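You operate a simulated robot arm through the tools that you are given. There is no shell and no other tool.

The job below is to be done with a simulated two-armed robot. You get a single attempt, and the scene is never put back.

TASK
Start the cold engine.
Fine: fuel tap open, switch on, choke shut to start and open again after.

The check looks at the end state, three seconds after you hand in, the way a careful person would. Anything else that was tipped, shoved, dropped, spilled or broken makes it a failure.

THE ROBOT
Two 7-joint arms with fingered hands on one trunk that stands fixed in place. Base frame: the origin is at the foot of the trunk, x ahead of it, y to its left, z up. Lengths are in mm, angles in degrees, forces in N, time in s.
The left shoulder is at [99, 128, 1086], the right one opposite. Payload 5 kg a hand.
Tool frame (each hand has its own): the origin (TCP) lies between the finger pads and is the grasp point; the fingertips stand 37 mm ahead of it; z points along the fingers, y is the line along which they close. The gripper opens to 124 mm. The gripper's body begins 43 mm behind the TCP. The gripper is a hand of 3 fingers: y runs from the thumb to the fingers, the wrist lies at [-21, -116, -203] in the tool frame, and closing takes about 1.5 s.
Orientation is that of the tool frame in the base frame, as a unit quaternion [x, y, z, w]. With the fingers straight down and the wrist toward the robot, the tool's x, y and z point along [0, 1, 0], [1, 0, 0] and [0, 0, -1] of the base frame.

THE INTERFACE
- The arms move only by the tool arm_command. It takes "left_steps", "right_steps" or both (then of equal length, played together; a hand with none holds still); each is a list of rows, each an object (a shift or turn left out is 0, a gripper value left out holds the last) with "turn": the turn, a rotation vector about the base's x, y, z in units of 6 degrees (1.0 is 6 degrees), a list of three; "translation": the shift along the base's x, y, z in units of 25 mm (1.0 is 25 mm), a list of three; "hand": the opening, from 0 (shut) to 1 (fully open). In form: [{"turn": [wx, wy, wz], "translation": [tx, ty, tz], "hand": hand}, ...]. A call has 1 to 20 rows; each row shifts and turns the commanded pose from where the row before left it. A call with a number of a shift or a turn outside -1 to 1 is refused whole. Each row takes 0.2 s and may step no farther than 50 mm and 8.6 degrees from the row before; otherwise, or with a gripper value out of range, the whole call is refused. Where a pose cannot be reached the arm comes as near as it can. A force on the tool above 40 N (or 10 N above the force at the start of the call, whichever is more), or a blocked arm, ends the call early, and 0.2 s more pass. The fingers move at their own pace (about 45 mm/s each) and stop on an object; they squeeze with about 22 N. The grip force told is the motor's: it shows also when the fingers shut on nothing. Time passes only in rows, and 0.2 s behind the last, so rows that do not move let the fingers close. It gives the time, the measured TCP pose, the force on the tool (base axes), the opening and the grip force at its end, in the units of the frame above (readings bear some noise), with the torque about the TCP (base axes, N m) and any sound that the robot's microphone picked up.
- Cameras (640 x 400 px; columns grow to the right, rows downward): "scene" is now at [253.4, 55.6, 1288.4]; the picture's right is [0.59, -0.81, 0.00], its down [-0.13, -0.10, -0.99] and it looks along [0.80, 0.58, -0.16] (base axes); focal length 278 px, centre (320, 200). "left" rides on the left gripper at [-72, -104, -154] in its tool frame; the picture's right is [-0.83, -0.26, 0.49], its down [0.51, -0.72, 0.47] and it looks along [0.23, 0.64, 0.73] (tool axes); focal length 243 px, centre (320, 200). "right" rides on the right gripper at [72, -104, -154] in its tool frame; the picture's right is [-0.83, 0.26, -0.49], its down [-0.51, -0.72, 0.47] and it looks along [-0.23, 0.64, 0.73] (tool axes); focal length 243 px, centre (320, 200). There is no depth. A picture from a camera that has moved, and an enlarged one, comes with that camera's place and axes in the base frame and with its lens.
- capture(camera): a new picture of that camera. It takes no simulated time.
- lift_body(by): slides the trunk up (or, below 0, down) by that many mm; the arms and the scene camera ride with it, the base frame stays. It gives what a move gives, with no picture.
- preshape(shape, hand): the hand has 3 fingers and takes this shape, open, in about a second: jaw (thumb against the fingers, like two jaws); tri (thumb and two fingers); tip (a fingertip pinch); poke (one finger out to press); point (the index stretched); flat (the hand flat); cup (the hand cupped); fist (a fist). The gripper value then closes the fingers along that shape, each until it touches; the sizes above hold for jaw. It gives what a move gives, with no picture.
- turn_head(pan, tilt): turns the head with the scene camera to pan (to the left, within 80 degrees either way) and tilt (down, from -29 to 69), counted from straight ahead of the robot. It gives what a move gives.
- close_up(camera, box): a new picture of the part [left, top, right, bottom] of that camera's present view, enlarged. It takes no simulated time.
- close_job(): hands the job in; it is judged then, once.

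Places have to be worked out from the pictures, the camera data and where the tool is seen. Open the grippers and draw the arms clear of the work before you hand the job in, unless the task says otherwise.

The tools are called after "Emit:" by a JSON object that holds its "fn" and its "kwargs". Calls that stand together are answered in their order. arm_command: Moves the arms, as the interface text tells. Its arguments: {"type":"object","properties":{"left_steps":{"type":"array"},"right_steps":{"type":"array"}},"required":[]} The other tools are called the same way: lift_body (by) slides the trunk up or down; preshape (shape, hand) gives the hand a shape; turn_head (pan, tilt) turns the head that bears the scene camera; capture (camera) takes a picture; close_up (camera, box) takes an enlarged picture of a part of a camera's view; close_job () hands the job in.

At the start:

```text
time_s: 0.0
left_position: [537.8, 564.3, 1257.0]
left_tool_rot: [0.707, 0.707, 0.0, 0.0]
left_ft_force: [0.3, -0.4, 0.4]
left_wrist_torque: [0.03, 0.0, -0.03]
left_finger_gap: 123.7
left_gripper_force: 0.1
left_shape: jaw
right_position: [686.8, 93.7, 1320.0]
right_tool_rot: [0.707, 0.707, 0.0, 0.0]
right_ft_force: [-0.4, -0.2, -0.2]
right_wrist_torque: [-0.01, -0.02, 0.0]
right_finger_gap: 123.5
right_gripper_force: 0.1
right_shape: jaw
trunk travel left (down, up): [-275.0, 288.0]
head pan, tilt: [35.9, 9.5]
```

scene: 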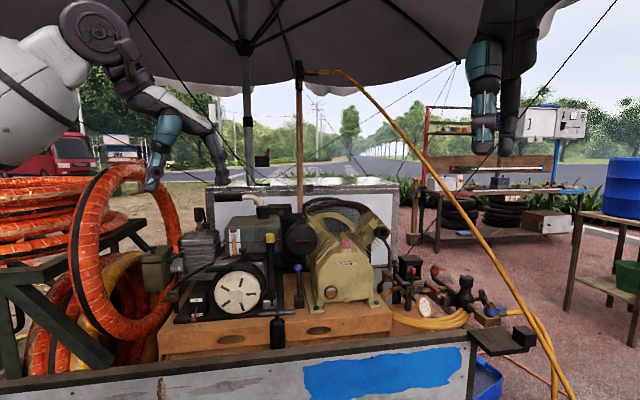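
right: 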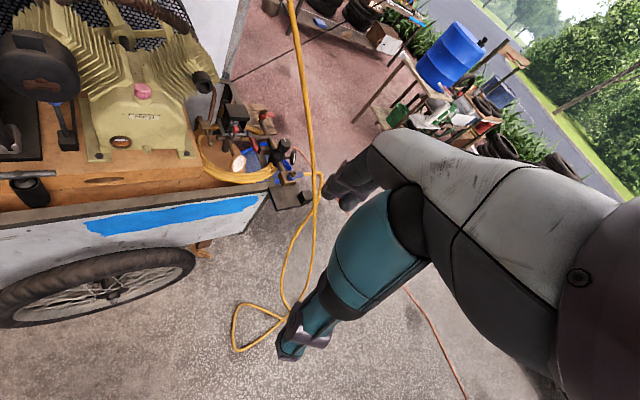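
left: 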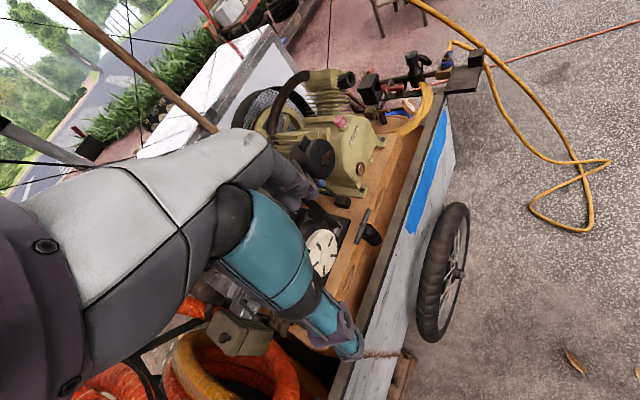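

The scene shows a small engine on a cart, with a recoil starter facing the robot and an air compressor beside it. I'll enlarge the engine area to find the fuel tap, switch, choke and starter grip.

Emit:
{"fn": "close_up", "kwargs": {"camera": "scene", "box": [130, 180, 330, 350]}}

Emit:
{"fn": "close_up", "kwargs": {"camera": "scene", "box": [180, 190, 290, 260]}}

Emit:
{"fn": "close_up", "kwargs": {"camera": "scene", "box": [370, 230, 520, 330]}}

Emit:
{"fn": "close_up", "kwargs": {"camera": "left", "box": [200, 170, 420, 370]}}

```text
2.35 times, centred on (230, 265) of scene
camera zoom: at [253.4, 55.6, 1288.4], right [0.59, -0.81, 0.0], down [-0.13, -0.1, -0.99], along [0.8, 0.58, -0.16], focal length 654 px, centre (532, 47)
```

zoom: 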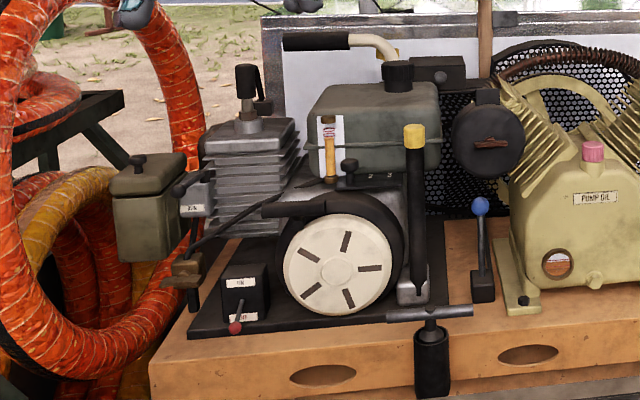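

```text
5.71 times, centred on (235, 225) of scene
camera zoom: at [253.4, 55.6, 1288.4], right [0.59, -0.81, 0.0], down [-0.13, -0.1, -0.99], along [0.8, 0.58, -0.16], focal length 1589 px, centre (806, 57)
```

zoom: 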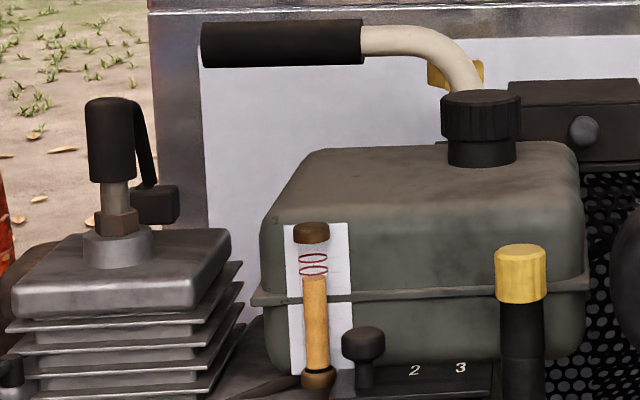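

```text
4.00 times, centred on (445, 280) of scene
camera zoom: at [253.4, 55.6, 1288.4], right [0.59, -0.81, 0.0], down [-0.13, -0.1, -0.99], along [0.8, 0.58, -0.16], focal length 1112 px, centre (-180, -120)
```

zoom: 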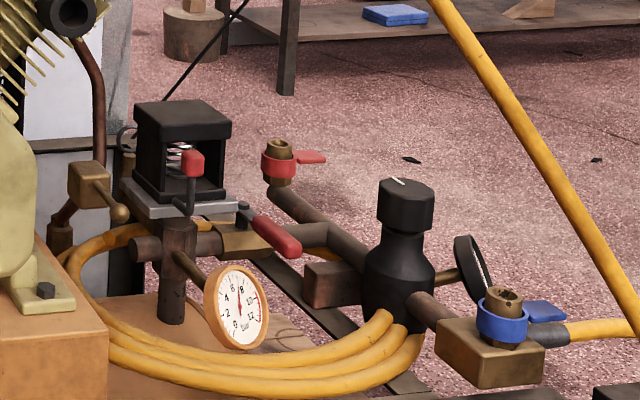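

```text
2.00 times, centred on (310, 270) of left
camera zoom: at [433.5, 492.0, 1411.0], right [-0.26, -0.83, -0.49], down [-0.72, 0.51, -0.47], along [0.64, 0.23, -0.73], focal length 485 px, centre (340, 60)
```

zoom: 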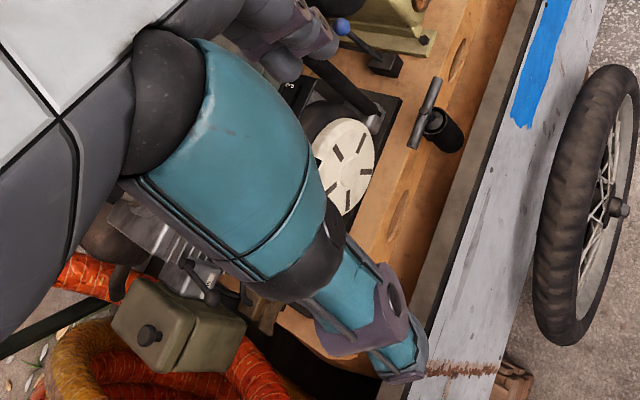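

I'll zoom in on each control in turn: carburettor side, switch, slider plate, starter, levers.

Emit:
{"fn": "close_up", "kwargs": {"camera": "scene", "box": [160, 235, 210, 275]}}

Emit:
{"fn": "close_up", "kwargs": {"camera": "scene", "box": [180, 280, 230, 325]}}

Emit:
{"fn": "close_up", "kwargs": {"camera": "scene", "box": [220, 220, 290, 265]}}

Emit:
{"fn": "close_up", "kwargs": {"camera": "scene", "box": [240, 260, 310, 350]}}

Emit:
{"fn": "close_up", "kwargs": {"camera": "scene", "box": [205, 250, 275, 325]}}

Emit:
{"fn": "close_up", "kwargs": {"camera": "scene", "box": [130, 200, 220, 290]}}

```text
10.00 times, centred on (185, 255) of scene
camera zoom: at [253.4, 55.6, 1288.4], right [0.59, -0.81, 0.0], down [-0.13, -0.1, -0.99], along [0.8, 0.58, -0.16], focal length 2781 px, centre (1670, -350)
```

zoom: 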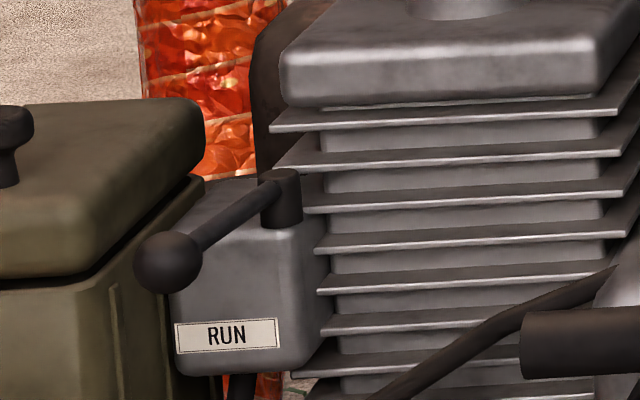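

```text
8.89 times, centred on (205, 302) of scene
camera zoom: at [253.4, 55.6, 1288.4], right [0.59, -0.81, 0.0], down [-0.13, -0.1, -0.99], along [0.8, 0.58, -0.16], focal length 2472 px, centre (1342, -711)
```

zoom: 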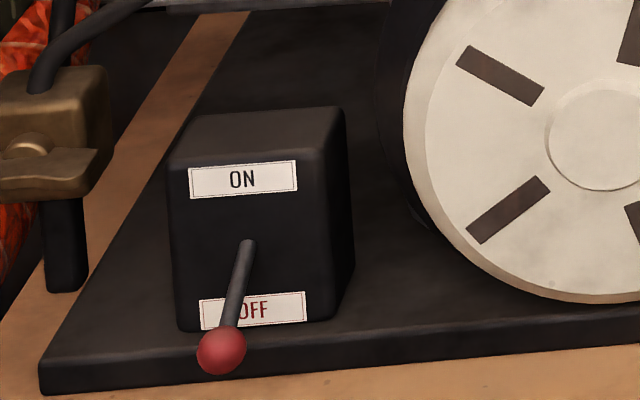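

```text
8.89 times, centred on (255, 242) of scene
camera zoom: at [253.4, 55.6, 1288.4], right [0.59, -0.81, 0.0], down [-0.13, -0.1, -0.99], along [0.8, 0.58, -0.16], focal length 2472 px, centre (898, -178)
```

zoom: 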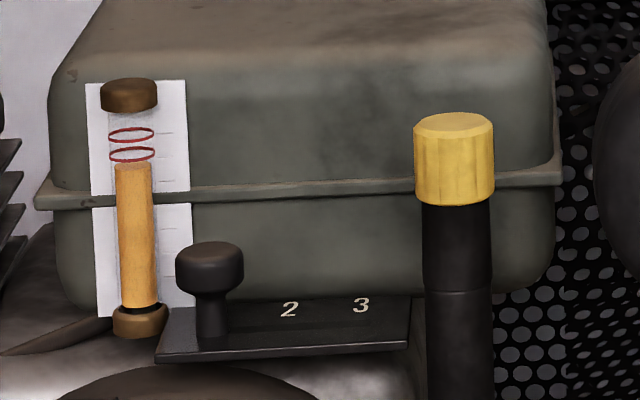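

```text
4.44 times, centred on (275, 305) of scene
camera zoom: at [253.4, 55.6, 1288.4], right [0.59, -0.81, 0.0], down [-0.13, -0.1, -0.99], along [0.8, 0.58, -0.16], focal length 1236 px, centre (520, -267)
```

zoom: 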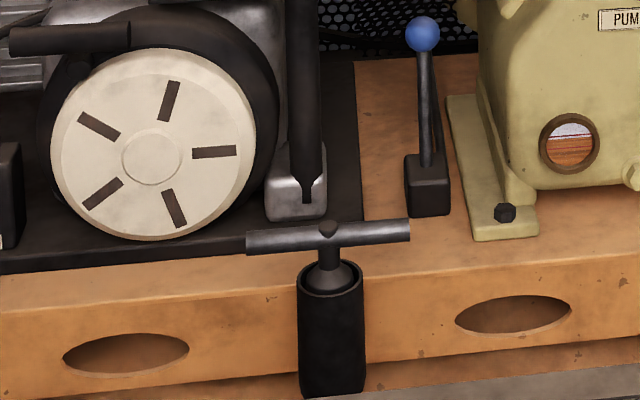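

```text
5.33 times, centred on (240, 288) of scene
camera zoom: at [253.4, 55.6, 1288.4], right [0.59, -0.81, 0.0], down [-0.13, -0.1, -0.99], along [0.8, 0.58, -0.16], focal length 1483 px, centre (747, -267)
```

zoom: 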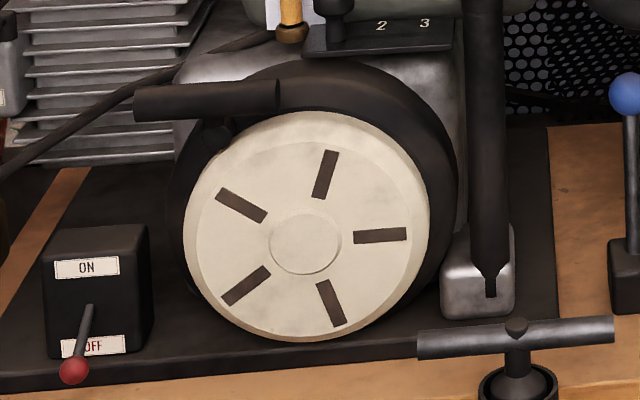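

```text
4.44 times, centred on (175, 245) of scene
camera zoom: at [253.4, 55.6, 1288.4], right [0.59, -0.81, 0.0], down [-0.13, -0.1, -0.99], along [0.8, 0.58, -0.16], focal length 1236 px, centre (964, 0)
```

zoom: 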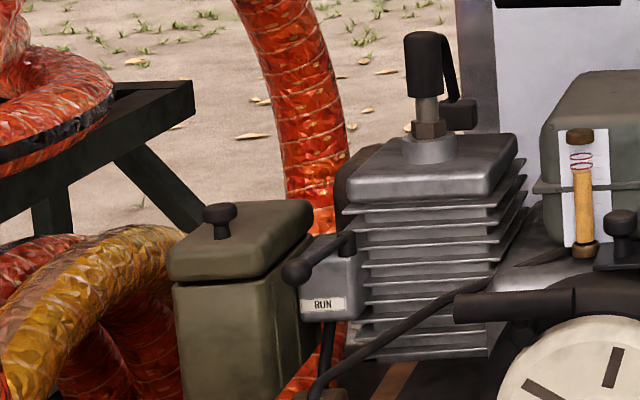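

The fan disc triangulates to about [730, 702, 878], the blue ball to [921, 629, 917] and the T-handle to [767, 579, 846], so the cart is turned about 45°. The left hand's own fingers block its view, so I'll change its shape to poke and look again.

Emit:
{"fn": "preshape", "kwargs": {"shape": "poke", "hand": "left"}}

Emit:
{"fn": "capture", "kwargs": {"camera": "left"}}

Emit:
{"fn": "turn_head", "kwargs": {"pan": 44, "tilt": 22}}

Emit:
{"fn": "capture", "kwargs": {"camera": "scene"}}

```text
time_s: 0.9
left_position: [538.0, 564.5, 1256.1]
left_tool_rot: [0.707, 0.707, 0.0, 0.0]
left_ft_force: [-0.4, -1.1, 0.3]
left_wrist_torque: [-0.02, 0.0, 0.0]
left_finger_gap: 0.0
left_gripper_force: 0.1
left_shape: poke
right_position: [688.3, 92.9, 1320.3]
right_tool_rot: [0.707, 0.707, 0.0, 0.0]
right_ft_force: [-0.2, 0.8, 0.6]
right_wrist_torque: [0.0, 0.02, 0.0]
right_finger_gap: 123.7
right_gripper_force: 0.1
right_shape: jaw
trunk travel left (down, up): [-275.0, 288.0]
head pan, tilt: [35.9, 9.5]
```

```text
taken
camera left: at [433.6, 491.9, 1411.0], right [-0.26, -0.83, -0.49], down [-0.72, 0.51, -0.47], along [0.64, 0.23, -0.73], focal length 243 px, centre (320, 200)
```

left: 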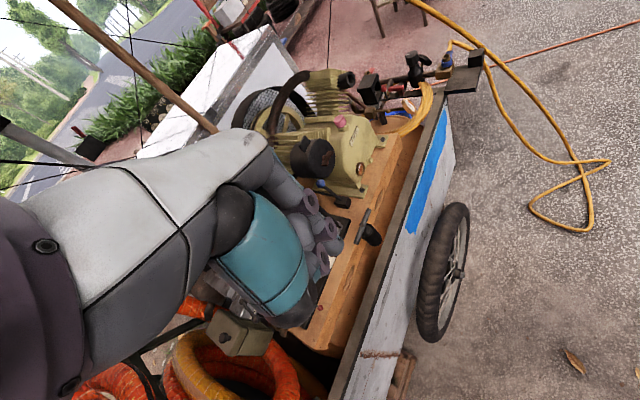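

```text
time_s: 1.6
left_position: [536.0, 564.3, 1256.9]
left_tool_rot: [0.707, 0.707, 0.001, 0.0]
left_ft_force: [-0.7, 0.2, 0.0]
left_wrist_torque: [0.01, 0.02, 0.0]
left_finger_gap: 0.0
left_gripper_force: 0.1
left_shape: poke
right_position: [687.2, 93.1, 1321.1]
right_tool_rot: [0.707, 0.707, 0.001, 0.0]
right_ft_force: [-0.2, 0.1, 0.3]
right_wrist_torque: [0.05, -0.01, 0.0]
right_finger_gap: 123.6
right_gripper_force: 0.0
right_shape: jaw
trunk travel left (down, up): [-275.0, 288.0]
head pan, tilt: [44.0, 22.0]
```

```text
taken
camera scene: at [244.9, 65.6, 1268.1], right [0.69, -0.72, 0.0], down [-0.27, -0.26, -0.93], along [0.67, 0.64, -0.37], focal length 278 px, centre (320, 200)
```

scene: 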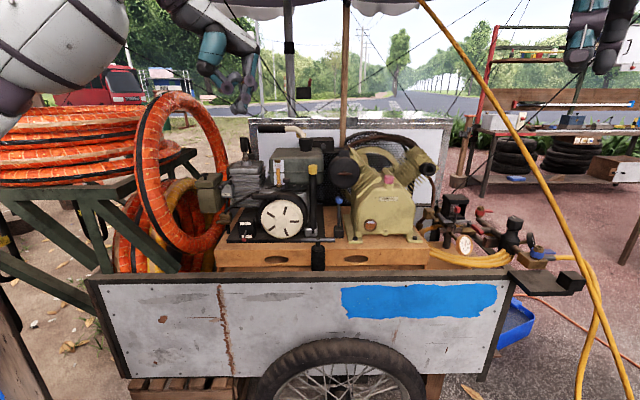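

The camera data changed with the head, and close-ups are sharp. I'll take close-ups here, then slide the trunk up a little for a vertical baseline to triangulate the controls.

Emit:
{"fn": "close_up", "kwargs": {"camera": "scene", "box": [190, 150, 270, 200]}}

Emit:
{"fn": "close_up", "kwargs": {"camera": "scene", "box": [220, 190, 300, 240]}}

Emit:
{"fn": "close_up", "kwargs": {"camera": "scene", "box": [270, 155, 350, 205]}}

Emit:
{"fn": "close_up", "kwargs": {"camera": "scene", "box": [280, 200, 360, 280]}}

Emit:
{"fn": "lift_body", "kwargs": {"by": 120}}

Emit:
{"fn": "capture", "kwargs": {"camera": "scene"}}

```text
8.00 times, centred on (230, 175) of scene
camera zoom: at [244.9, 65.6, 1268.1], right [0.69, -0.72, 0.0], down [-0.27, -0.26, -0.93], along [0.67, 0.64, -0.37], focal length 2225 px, centre (1040, 400)
```

zoom: 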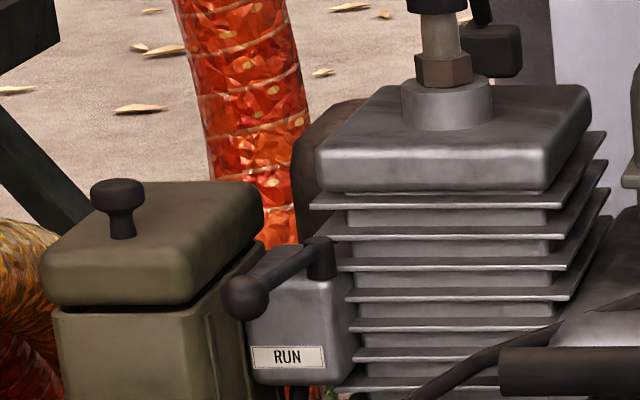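

```text
8.00 times, centred on (260, 215) of scene
camera zoom: at [244.9, 65.6, 1268.1], right [0.69, -0.72, 0.0], down [-0.27, -0.26, -0.93], along [0.67, 0.64, -0.37], focal length 2225 px, centre (800, 80)
```

zoom: 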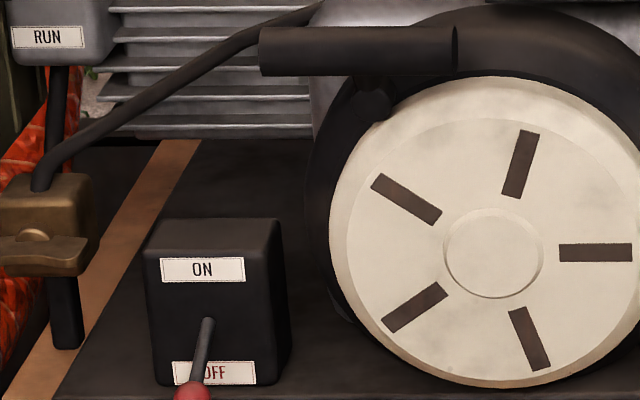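

```text
8.00 times, centred on (310, 180) of scene
camera zoom: at [244.9, 65.6, 1268.1], right [0.69, -0.72, 0.0], down [-0.27, -0.26, -0.93], along [0.67, 0.64, -0.37], focal length 2225 px, centre (400, 360)
```

zoom: 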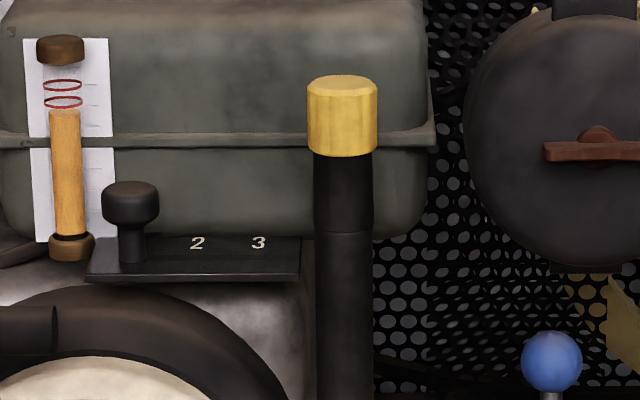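

```text
5.00 times, centred on (320, 240) of scene
camera zoom: at [244.9, 65.6, 1268.1], right [0.69, -0.72, 0.0], down [-0.27, -0.26, -0.93], along [0.67, 0.64, -0.37], focal length 1391 px, centre (320, 0)
```

zoom: 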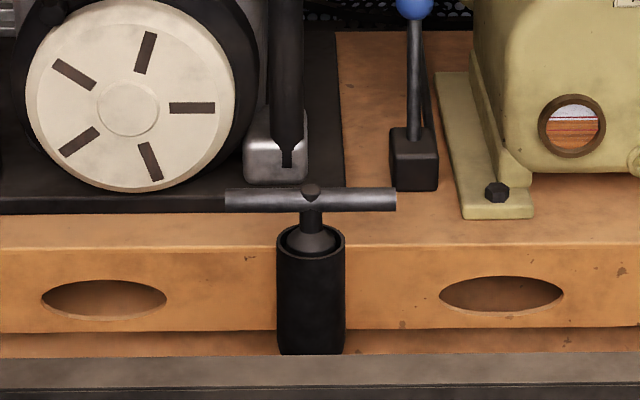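

```text
time_s: 3.1
left_position: [537.3, 563.7, 1376.2]
left_tool_rot: [0.707, 0.707, 0.0, -0.001]
left_ft_force: [0.0, 0.3, 0.1]
left_wrist_torque: [-0.02, 0.01, -0.01]
left_finger_gap: 0.0
left_gripper_force: 0.2
left_shape: poke
right_position: [689.4, 93.9, 1439.3]
right_tool_rot: [0.707, 0.707, -0.001, 0.0]
right_ft_force: [0.3, -0.1, -0.2]
right_wrist_torque: [0.0, 0.02, 0.0]
right_finger_gap: 123.7
right_gripper_force: 0.1
right_shape: jaw
trunk travel left (down, up): [-395.0, 168.0]
head pan, tilt: [44.0, 22.0]
```

```text
taken
camera scene: at [215.6, 65.8, 1389.6], right [0.69, -0.72, 0.0], down [-0.27, -0.26, -0.93], along [0.67, 0.64, -0.37], focal length 278 px, centre (320, 200)
```

scene: 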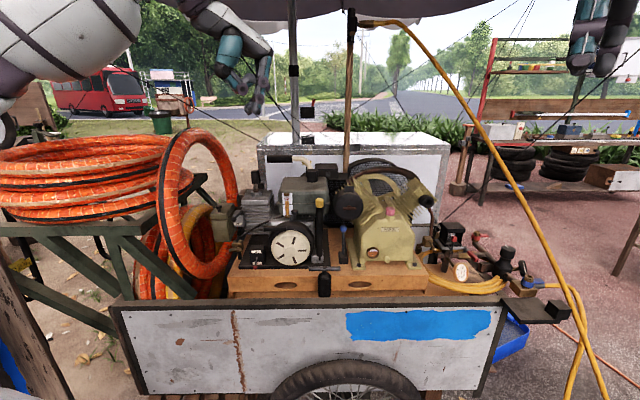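

Now the same targets from the raised camera.

Emit:
{"fn": "close_up", "kwargs": {"camera": "scene", "box": [200, 180, 280, 230]}}

Emit:
{"fn": "close_up", "kwargs": {"camera": "scene", "box": [230, 220, 310, 270]}}

Emit:
{"fn": "close_up", "kwargs": {"camera": "scene", "box": [275, 185, 355, 235]}}

Emit:
{"fn": "close_up", "kwargs": {"camera": "scene", "box": [255, 215, 303, 245]}}

Emit:
{"fn": "close_up", "kwargs": {"camera": "scene", "box": [285, 230, 365, 310]}}

Emit:
{"fn": "capture", "kwargs": {"camera": "left"}}

```text
8.00 times, centred on (240, 205) of scene
camera zoom: at [215.6, 65.8, 1389.6], right [0.69, -0.72, 0.0], down [-0.27, -0.26, -0.93], along [0.67, 0.64, -0.37], focal length 2225 px, centre (960, 160)
```

zoom: 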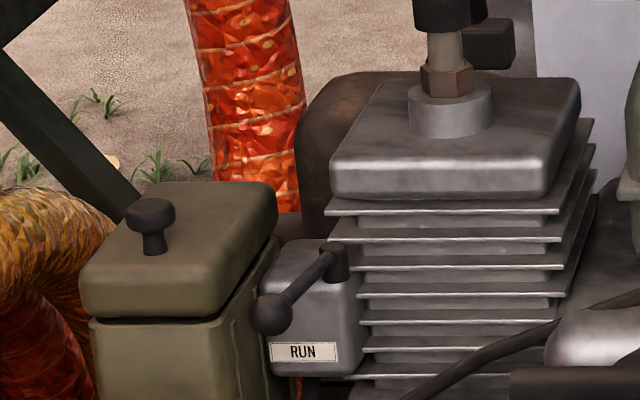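

```text
8.00 times, centred on (270, 245) of scene
camera zoom: at [215.6, 65.8, 1389.6], right [0.69, -0.72, 0.0], down [-0.27, -0.26, -0.93], along [0.67, 0.64, -0.37], focal length 2225 px, centre (720, -160)
```

zoom: 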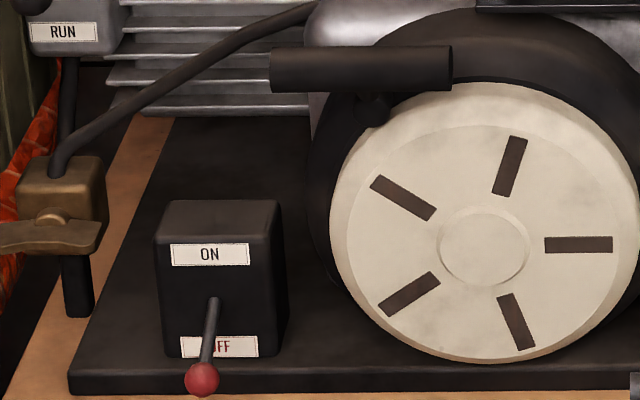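

```text
8.00 times, centred on (315, 210) of scene
camera zoom: at [215.6, 65.8, 1389.6], right [0.69, -0.72, 0.0], down [-0.27, -0.26, -0.93], along [0.67, 0.64, -0.37], focal length 2225 px, centre (360, 120)
```

zoom: 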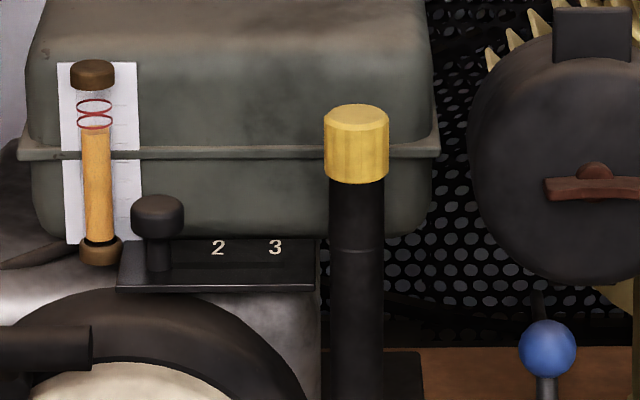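

```text
13.33 times, centred on (279, 230) of scene
camera zoom: at [215.6, 65.8, 1389.6], right [0.69, -0.72, 0.0], down [-0.27, -0.26, -0.93], along [0.67, 0.64, -0.37], focal length 3708 px, centre (867, -200)
```

zoom: 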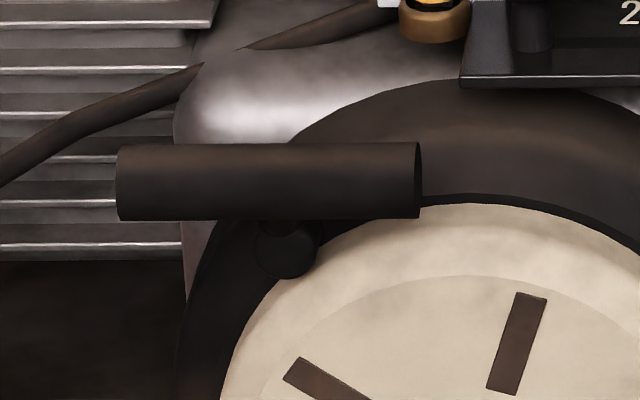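

```text
5.00 times, centred on (325, 270) of scene
camera zoom: at [215.6, 65.8, 1389.6], right [0.69, -0.72, 0.0], down [-0.27, -0.26, -0.93], along [0.67, 0.64, -0.37], focal length 1391 px, centre (295, -150)
```

zoom: 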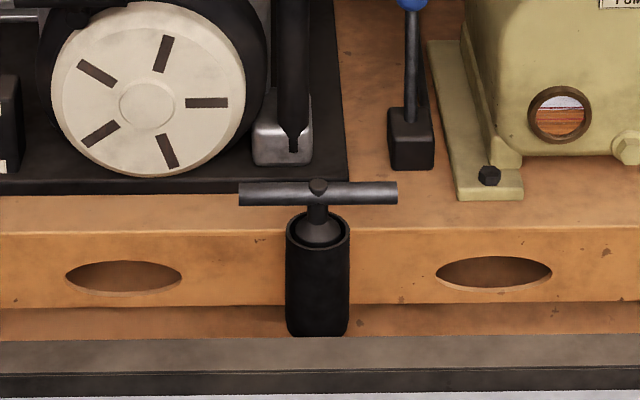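

```text
taken
camera left: at [434.4, 492.1, 1530.4], right [-0.26, -0.83, -0.49], down [-0.72, 0.51, -0.47], along [0.64, 0.23, -0.73], focal length 243 px, centre (320, 200)
```

left: 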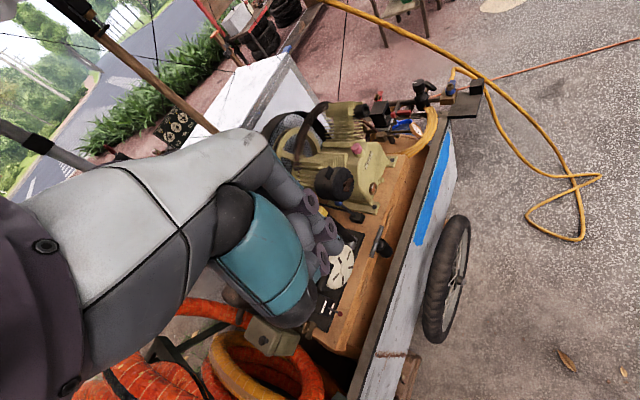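

Triangulated: switch ball ≈ [640, 788, 812], choke ball ≈ [619, 859, 980] with its pivot ≈ [669, 889, 983], tap handle ≈ [630, 887, 855]. The starter grip bar runs from [669, 761, 961] to [722, 707, 961]. Next I'll zoom closer on the choke, the tap and the poke-shaped hand.

Emit:
{"fn": "close_up", "kwargs": {"camera": "scene", "box": [226, 205, 258, 230]}}

Emit:
{"fn": "close_up", "kwargs": {"camera": "scene", "box": [222, 230, 254, 265]}}

Emit:
{"fn": "close_up", "kwargs": {"camera": "scene", "box": [180, 0, 290, 120]}}

Emit:
{"fn": "close_up", "kwargs": {"camera": "left", "box": [200, 170, 420, 370]}}

```text
16.00 times, centred on (242, 218) of scene
camera zoom: at [215.6, 65.8, 1389.6], right [0.69, -0.72, 0.0], down [-0.27, -0.26, -0.93], along [0.67, 0.64, -0.37], focal length 4450 px, centre (1568, -80)
```

zoom: 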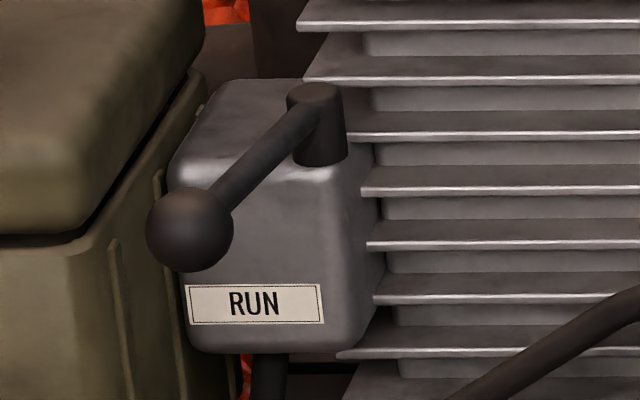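

```text
11.43 times, centred on (238, 248) of scene
camera zoom: at [215.6, 65.8, 1389.6], right [0.69, -0.72, 0.0], down [-0.27, -0.26, -0.93], along [0.67, 0.64, -0.37], focal length 3178 px, centre (1257, -343)
```

zoom: 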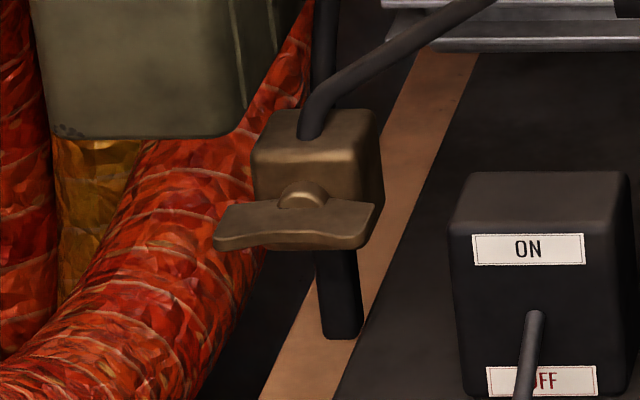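

```text
3.33 times, centred on (235, 60) of scene
camera zoom: at [215.6, 65.8, 1389.6], right [0.69, -0.72, 0.0], down [-0.27, -0.26, -0.93], along [0.67, 0.64, -0.37], focal length 927 px, centre (603, 667)
```

zoom: 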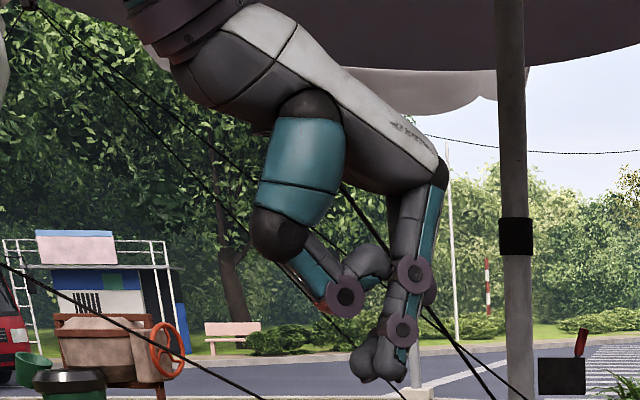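

```text
2.00 times, centred on (310, 270) of left
camera zoom: at [434.4, 492.1, 1530.4], right [-0.26, -0.83, -0.49], down [-0.72, 0.51, -0.47], along [0.64, 0.23, -0.73], focal length 485 px, centre (340, 60)
```

zoom: 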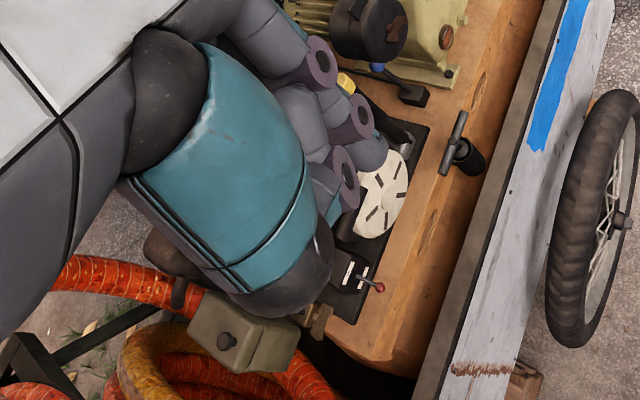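

The left camera confirms the switch ball at about [638, 786, 812]. I'll shift the left hand 225 mm to the left, staying high, so its camera can see the choke lever past its own fingers.

Emit:
{"fn": "arm_command", "kwargs": {"left_steps": [{"translation": [0, 1, 0]}, {"translation": [0, 1, 0]}, {"translation": [0, 1, 0]}, {"translation": [0, 1, 0]}, {"translation": [0, 1, 0]}, {"translation": [0, 1, 0]}, {"translation": [0, 1, 0]}, {"translation": [0, 1, 0]}, {"translation": [0, 1, 0]}]}}

Emit:
{"fn": "capture", "kwargs": {"camera": "left"}}

Emit:
{"fn": "close_up", "kwargs": {"camera": "left", "box": [290, 210, 410, 310]}}

```text
time_s: 5.2
left_position: [537.0, 789.1, 1377.0]
left_tool_rot: [0.707, 0.707, 0.0, 0.0]
left_ft_force: [0.7, -0.2, 0.3]
left_wrist_torque: [0.01, 0.01, -0.03]
left_finger_gap: 0.0
left_gripper_force: 0.1
left_shape: poke
right_position: [687.2, 92.5, 1439.2]
right_tool_rot: [0.707, 0.707, 0.0, 0.0]
right_ft_force: [0.1, 0.2, 0.8]
right_wrist_torque: [0.0, 0.04, 0.0]
right_finger_gap: 123.8
right_gripper_force: 0.1
right_shape: jaw
trunk travel left (down, up): [-395.0, 168.0]
head pan, tilt: [44.0, 22.0]
```

```text
taken
camera left: at [431.8, 717.2, 1530.5], right [-0.26, -0.83, -0.49], down [-0.72, 0.51, -0.47], along [0.64, 0.23, -0.73], focal length 243 px, centre (320, 200)
```

left: 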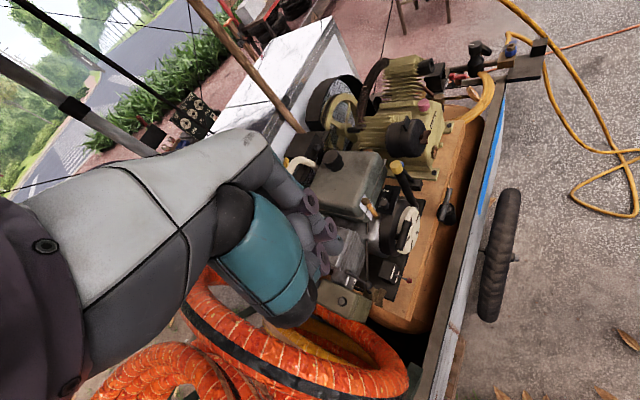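

```text
4.00 times, centred on (350, 260) of left
camera zoom: at [431.8, 717.2, 1530.5], right [-0.26, -0.83, -0.49], down [-0.72, 0.51, -0.47], along [0.64, 0.23, -0.73], focal length 970 px, centre (200, -40)
```

zoom: 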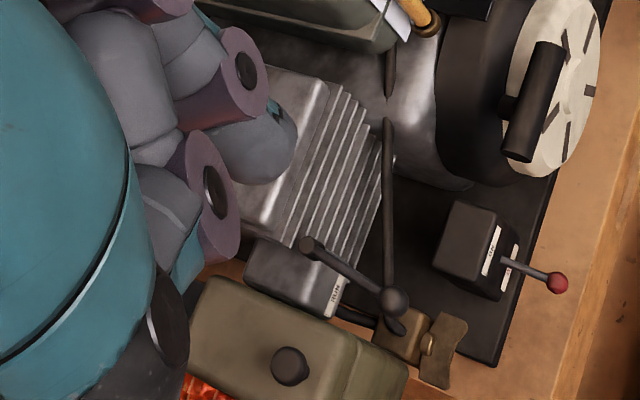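

The left camera now shows the layout from above. The choke lever turns on a vertical post with its ball at RUN over the front face. The starter bar's rope enters the housing behind it, so it pulls toward the robot. The tap's wing handle lies horizontal, and the tap pivot is ≈ [624, 873, 859]. I'll lower the trunk back and turn the left hand to face the cart, pitched 45°.

Emit:
{"fn": "lift_body", "kwargs": {"by": -120}}

Emit:
{"fn": "arm_command", "kwargs": {"left_steps": [{"turn": [0, 0, 0.9375], "translation": [0, -0.27, 0]}, {"turn": [0, 0, 0.9375], "translation": [0, -0.27, 0]}, {"turn": [0, 0, 0.9375], "translation": [0, -0.27, 0]}, {"turn": [0, 0, 0.9375], "translation": [0, -0.27, 0]}, {"turn": [0, 0, 0.9375], "translation": [0, -0.27, 0]}, {"turn": [0, 0, 0.9375], "translation": [0, -0.27, 0]}, {"turn": [0, 0, 0.9375], "translation": [0, -0.27, 0]}, {"turn": [0, 0, 0.9375], "translation": [0, -0.27, 0]}, {"turn": [0.663, -0.663, 0], "translation": [0, 0, -0.8]}, {"turn": [0.663, -0.663, 0], "translation": [0, 0, -0.8]}, {"turn": [0.663, -0.663, 0], "translation": [0, 0, -0.8]}, {"turn": [0.663, -0.663, 0], "translation": [0, 0, -0.8]}, {"turn": [0.663, -0.663, 0], "translation": [0, 0, -0.8]}, {"turn": [0.663, -0.663, 0], "translation": [0, 0, -0.8]}, {"turn": [0.663, -0.663, 0], "translation": [0, 0, -0.8]}, {"turn": [0.663, -0.663, 0], "translation": [0, 0, -0.8]}]}}

Emit:
{"fn": "capture", "kwargs": {"camera": "scene"}}

Emit:
{"fn": "capture", "kwargs": {"camera": "left"}}

```text
time_s: 6.7
left_position: [536.9, 789.0, 1257.5]
left_tool_rot: [0.707, 0.707, 0.0, 0.0]
left_ft_force: [-0.7, -0.3, 0.2]
left_wrist_torque: [0.03, 0.01, 0.05]
left_finger_gap: 0.0
left_gripper_force: 0.1
left_shape: poke
right_position: [687.5, 93.4, 1321.1]
right_tool_rot: [0.707, 0.707, 0.0, 0.001]
right_ft_force: [-0.6, 0.3, 0.7]
right_wrist_torque: [0.02, -0.01, 0.0]
right_finger_gap: 123.4
right_gripper_force: 0.0
right_shape: jaw
trunk travel left (down, up): [-275.0, 288.0]
head pan, tilt: [44.0, 22.0]
```

```text
time_s: 10.1
left_position: [538.6, 733.3, 1095.1]
left_tool_rot: [0.353, 0.853, 0.354, 0.147]
left_ft_force: [0.2, 0.1, -0.4]
left_wrist_torque: [0.02, 0.02, -0.01]
left_finger_gap: 0.0
left_gripper_force: 0.0
left_shape: poke
right_position: [687.7, 92.7, 1319.9]
right_tool_rot: [0.707, 0.707, 0.0, 0.0]
right_ft_force: [-1.1, 0.0, 0.0]
right_wrist_torque: [0.0, 0.01, 0.01]
right_finger_gap: 123.4
right_gripper_force: 0.1
right_shape: jaw
trunk travel left (down, up): [-275.0, 288.0]
head pan, tilt: [44.0, 22.0]
```

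```text
taken
camera scene: at [244.9, 65.9, 1268.0], right [0.69, -0.72, 0.0], down [-0.27, -0.26, -0.93], along [0.67, 0.64, -0.37], focal length 278 px, centre (320, 200)
```

scene: 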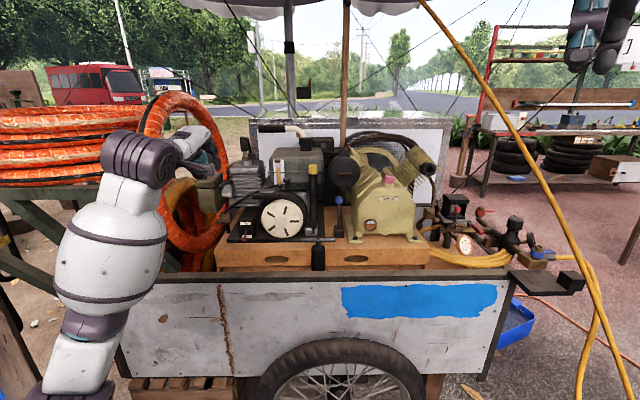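

```text
taken
camera left: at [460.4, 553.7, 1131.0], right [0.7, -0.47, -0.53], down [-0.48, 0.23, -0.84], along [0.52, 0.85, -0.06], focal length 243 px, centre (320, 200)
```

left: 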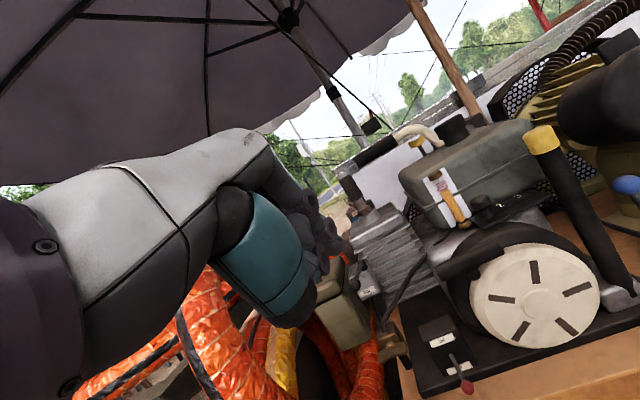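

The hand reached the pose. I'll zoom in on it from the scene camera to find the poke fingertip relative to the TCP.

Emit:
{"fn": "close_up", "kwargs": {"camera": "scene", "box": [150, 110, 270, 210]}}

Emit:
{"fn": "close_up", "kwargs": {"camera": "left", "box": [220, 160, 460, 400]}}

```text
4.00 times, centred on (210, 160) of scene
camera zoom: at [244.9, 65.9, 1268.0], right [0.69, -0.72, 0.0], down [-0.27, -0.26, -0.93], along [0.67, 0.64, -0.37], focal length 1112 px, centre (760, 360)
```

zoom: 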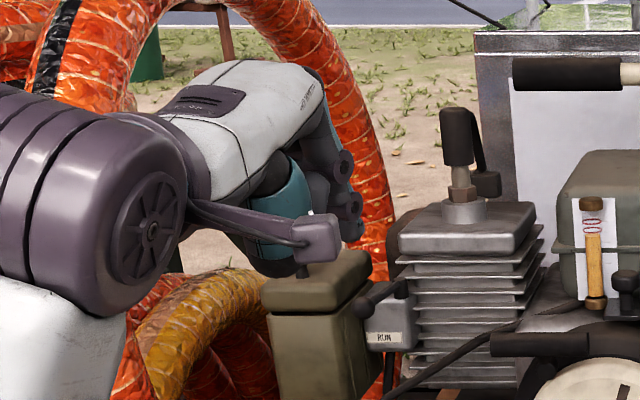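

```text
1.67 times, centred on (340, 280) of left
camera zoom: at [460.4, 553.7, 1131.0], right [0.7, -0.47, -0.53], down [-0.48, 0.23, -0.84], along [0.52, 0.85, -0.06], focal length 404 px, centre (287, 67)
```

zoom: 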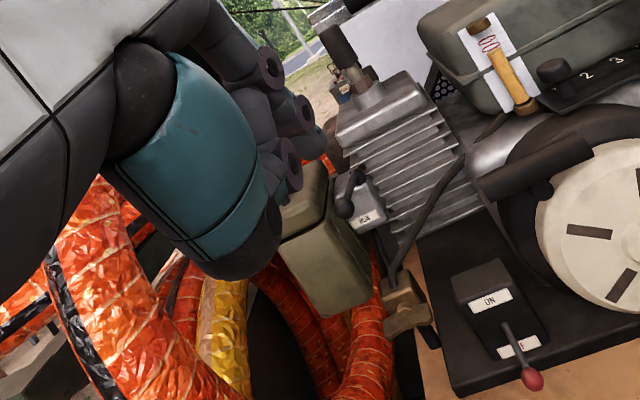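

The thumb hides the poke finger from the left camera. I'll yaw the right hand toward the left so its camera gives a side view of the left hand and the engine.

Emit:
{"fn": "arm_command", "kwargs": {"right_steps": [{"turn": [0, 0, 1]}, {"turn": [0, 0, 1]}, {"turn": [0, 0, 1]}, {"turn": [0, 0, 1]}, {"turn": [0, 0, 1]}, {"turn": [0, 0, 1]}, {"turn": [0, 0, 1]}, {"turn": [0, 0, 1]}, {"turn": [0, 0, 1]}, {"turn": [0, 0, 1]}, {"turn": [0, 0, 1]}, {"turn": [0, 0, 1]}]}}

Emit:
{"fn": "capture", "kwargs": {"camera": "right"}}

```text
time_s: 12.7
left_position: [536.7, 732.4, 1096.8]
left_tool_rot: [0.354, 0.853, 0.354, 0.147]
left_ft_force: [-0.6, -0.6, 0.5]
left_wrist_torque: [0.01, 0.0, -0.02]
left_finger_gap: 0.1
left_gripper_force: 0.0
left_shape: poke
right_position: [686.2, 89.9, 1321.7]
right_tool_rot: [0.208, 0.978, 0.001, -0.001]
right_ft_force: [0.1, -0.6, -0.3]
right_wrist_torque: [0.01, -0.07, 0.0]
right_finger_gap: 124.0
right_gripper_force: 0.0
right_shape: jaw
right hand out of reach, approached as far as the arm can: row 12
trunk travel left (down, up): [-275.0, 288.0]
head pan, tilt: [44.0, 22.0]
```

```text
taken
camera right: at [578.0, 25.0, 1474.4], right [0.86, -0.1, 0.49], down [0.17, -0.86, -0.47], along [0.47, 0.49, -0.73], focal length 243 px, centre (320, 200)
```

right: 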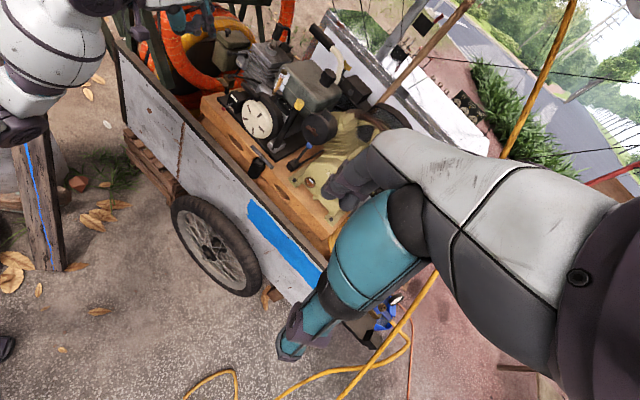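

The left hand is at the top edge of the right view. I'll pitch the right hand up to bring it in.

Emit:
{"fn": "arm_command", "kwargs": {"right_steps": [{"turn": [0.9, -0.4, 0]}, {"turn": [0.9, -0.4, 0]}, {"turn": [0.9, -0.4, 0]}, {"turn": [0.9, -0.4, 0]}, {"turn": [0.9, -0.4, 0]}]}}

Emit:
{"fn": "capture", "kwargs": {"camera": "right"}}

```text
time_s: 13.8
left_position: [538.6, 732.9, 1095.5]
left_tool_rot: [0.353, 0.854, 0.354, 0.146]
left_ft_force: [0.5, -0.6, 0.4]
left_wrist_torque: [0.02, -0.01, 0.02]
left_finger_gap: 0.0
left_gripper_force: 0.2
left_shape: poke
right_position: [688.3, 93.6, 1320.8]
right_tool_rot: [0.202, 0.945, 0.25, 0.052]
right_ft_force: [0.2, -0.1, -0.1]
right_wrist_torque: [0.01, 0.02, -0.01]
right_finger_gap: 123.8
right_gripper_force: 0.1
right_shape: jaw
trunk travel left (down, up): [-275.0, 288.0]
head pan, tilt: [44.0, 22.0]
```

```text
taken
camera right: at [554.3, -30.0, 1402.6], right [0.75, -0.35, 0.56], down [0.3, -0.57, -0.77], along [0.58, 0.75, -0.32], focal length 243 px, centre (320, 200)
```

right: 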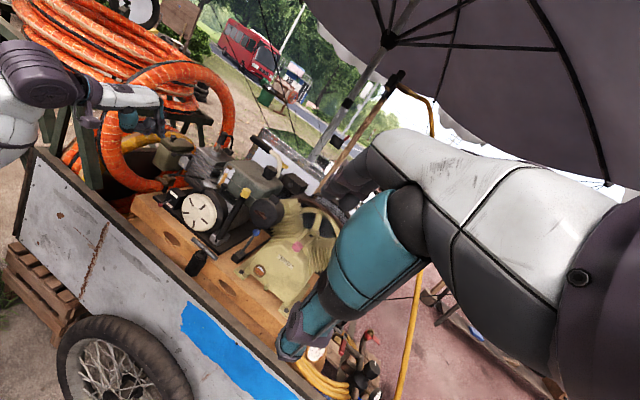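

Excellent, the engine and left hand are both visible now. I'll zoom in.

Emit:
{"fn": "close_up", "kwargs": {"camera": "right", "box": [80, 60, 200, 150]}}

Emit:
{"fn": "close_up", "kwargs": {"camera": "right", "box": [140, 120, 280, 240]}}

```text
4.44 times, centred on (140, 105) of right
camera zoom: at [554.3, -30.0, 1402.6], right [0.75, -0.35, 0.56], down [0.3, -0.57, -0.77], along [0.58, 0.75, -0.32], focal length 1078 px, centre (1120, 622)
```

zoom: 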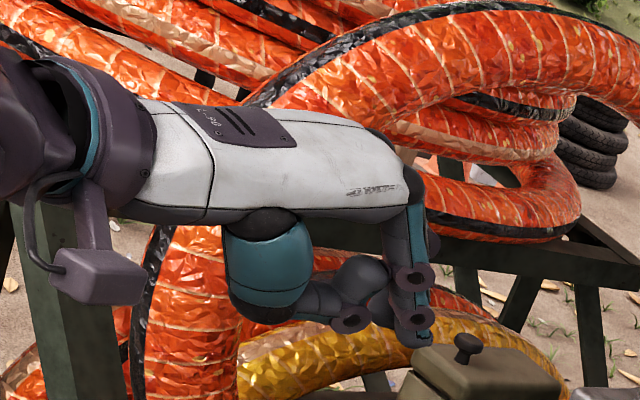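

```text
3.33 times, centred on (210, 180) of right
camera zoom: at [554.3, -30.0, 1402.6], right [0.75, -0.35, 0.56], down [0.3, -0.57, -0.77], along [0.58, 0.75, -0.32], focal length 809 px, centre (687, 267)
```

zoom: 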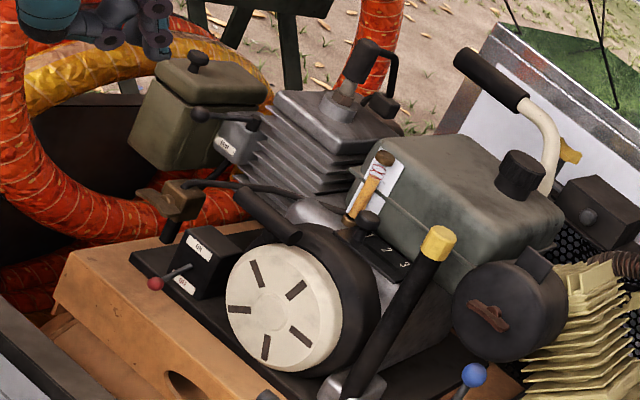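

The poke finger is the one hanging straight down, with its tip about 37 mm ahead of the TCP and slightly to the right. To stay clear of the big hose ring on the left, I'll yaw the hand another 30° and bring the finger up-left of the choke ball.

Emit:
{"fn": "arm_command", "kwargs": {"left_steps": [{"turn": [0, 0, 1]}, {"turn": [0, 0, 1]}, {"turn": [0, 0, 1]}, {"turn": [0, 0, 1]}, {"turn": [0, 0, 1]}, {"translation": [0.124, 0.92, -0.595]}, {"translation": [0.124, 0.92, -0.595]}, {"translation": [0.124, 0.92, -0.595]}, {"translation": [0.124, 0.92, -0.595]}]}}

Emit:
{"fn": "close_up", "kwargs": {"camera": "right", "box": [80, 80, 240, 210]}}

Emit:
{"fn": "close_up", "kwargs": {"camera": "scene", "box": [160, 110, 280, 210]}}

Emit:
{"fn": "capture", "kwargs": {"camera": "left"}}

```text
time_s: 15.8
left_position: [550.2, 828.3, 1036.5]
left_tool_rot: [0.12, 0.916, 0.38, 0.049]
left_ft_force: [0.0, 0.1, 0.6]
left_wrist_torque: [0.01, -0.01, -0.01]
left_finger_gap: 0.0
left_gripper_force: 0.1
left_shape: poke
right_position: [687.2, 93.4, 1320.0]
right_tool_rot: [0.202, 0.946, 0.249, 0.051]
right_ft_force: [0.8, 0.5, 0.1]
right_wrist_torque: [0.01, -0.01, 0.0]
right_finger_gap: 123.8
right_gripper_force: 0.1
right_shape: jaw
trunk travel left (down, up): [-275.0, 288.0]
head pan, tilt: [44.0, 22.0]
```

```text
3.08 times, centred on (160, 145) of right
camera zoom: at [554.5, -28.9, 1402.6], right [0.75, -0.35, 0.56], down [0.3, -0.57, -0.77], along [0.58, 0.75, -0.32], focal length 746 px, centre (812, 369)
```

zoom: 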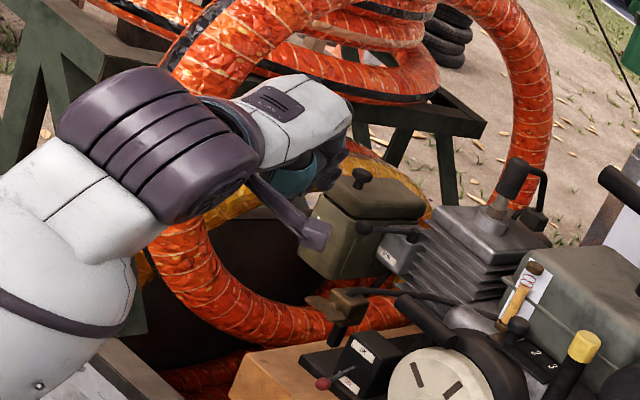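

```text
4.00 times, centred on (220, 160) of scene
camera zoom: at [245.2, 66.1, 1267.9], right [0.69, -0.72, 0.0], down [-0.27, -0.26, -0.93], along [0.67, 0.64, -0.38], focal length 1112 px, centre (720, 360)
```

zoom: 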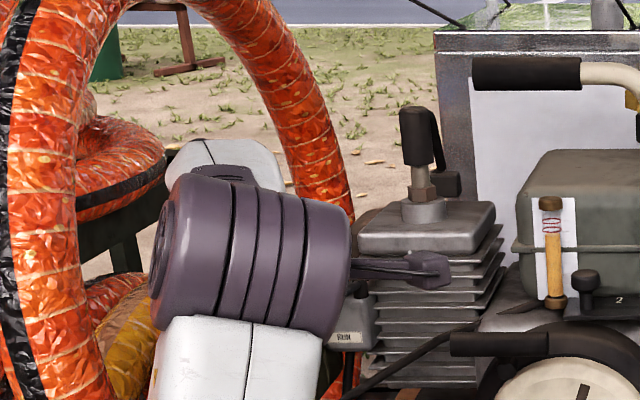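

```text
taken
camera left: at [572.0, 632.9, 1072.3], right [0.84, -0.06, -0.53], down [-0.54, -0.04, -0.84], along [0.03, 1.0, -0.06], focal length 243 px, centre (320, 200)
```

left: 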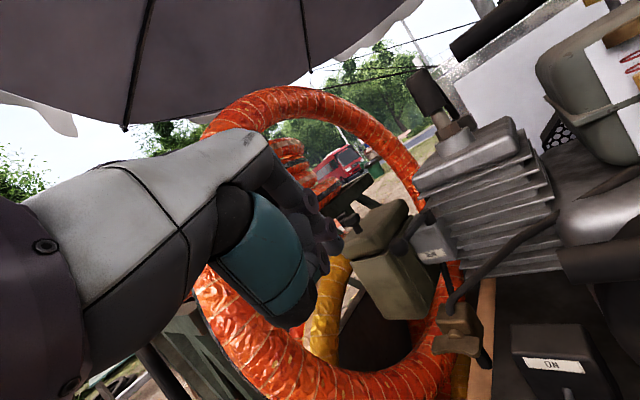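

The hand is up-left of the choke ball and clear of the hose ring. I'll slide the finger in beside the ball.

Emit:
{"fn": "arm_command", "kwargs": {"left_steps": [{"translation": [0.45, 0.4, -0.5]}, {"translation": [0.45, 0.4, -0.5]}, {"translation": [0.45, 0.4, -0.5]}]}}

Emit:
{"fn": "close_up", "kwargs": {"camera": "right", "box": [130, 100, 220, 170]}}

Emit:
{"fn": "close_up", "kwargs": {"camera": "scene", "box": [190, 140, 270, 200]}}

Emit:
{"fn": "close_up", "kwargs": {"camera": "left", "box": [250, 180, 490, 380]}}

```text
time_s: 16.6
left_position: [581.1, 857.9, 1000.3]
left_tool_rot: [0.12, 0.916, 0.38, 0.05]
left_ft_force: [-5.7, -5.8, -1.1]
left_wrist_torque: [-0.12, 0.11, -0.03]
left_finger_gap: 0.2
left_gripper_force: 0.1
left_shape: poke
right_position: [687.8, 91.9, 1320.3]
right_tool_rot: [0.202, 0.946, 0.25, 0.052]
right_ft_force: [0.3, 0.1, -0.5]
right_wrist_torque: [-0.01, 0.01, 0.0]
right_finger_gap: 123.8
right_gripper_force: 0.0
right_shape: jaw
trunk travel left (down, up): [-275.0, 288.0]
head pan, tilt: [44.0, 22.0]
```

```text
5.71 times, centred on (175, 135) of right
camera zoom: at [553.8, -30.4, 1403.0], right [0.75, -0.35, 0.56], down [0.3, -0.57, -0.77], along [0.58, 0.75, -0.32], focal length 1386 px, centre (1149, 571)
```

zoom: 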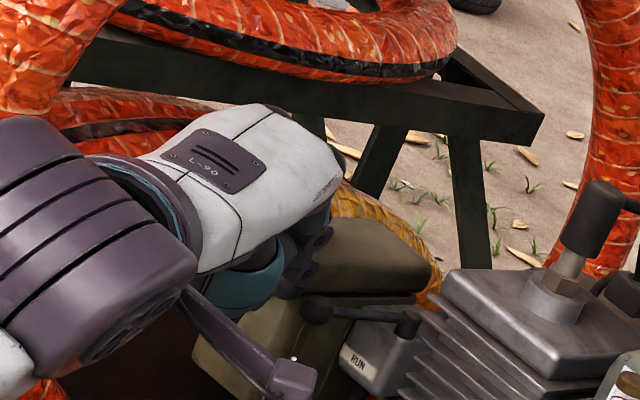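

```text
6.67 times, centred on (230, 170) of scene
camera zoom: at [244.5, 64.8, 1268.1], right [0.69, -0.72, 0.0], down [-0.27, -0.26, -0.93], along [0.67, 0.64, -0.37], focal length 1854 px, centre (920, 400)
```

zoom: 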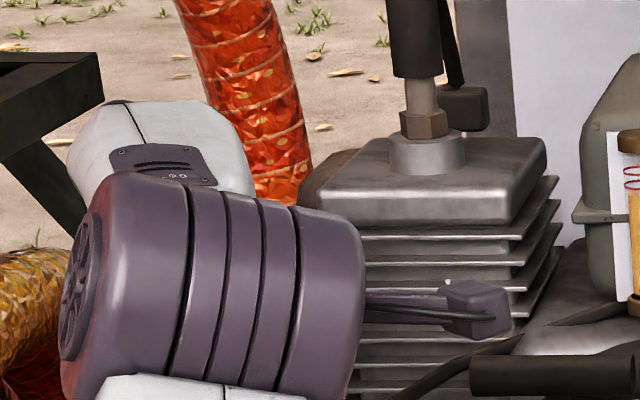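

```text
2.00 times, centred on (370, 280) of left
camera zoom: at [604.9, 662.5, 1035.9], right [0.84, -0.06, -0.53], down [-0.54, -0.04, -0.84], along [0.03, 1.0, -0.06], focal length 485 px, centre (220, 40)
```

zoom: 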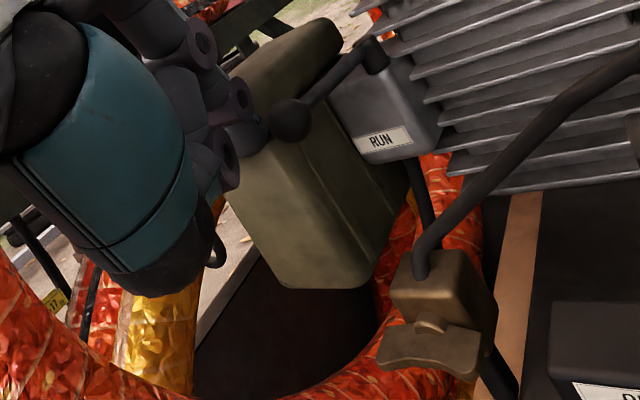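

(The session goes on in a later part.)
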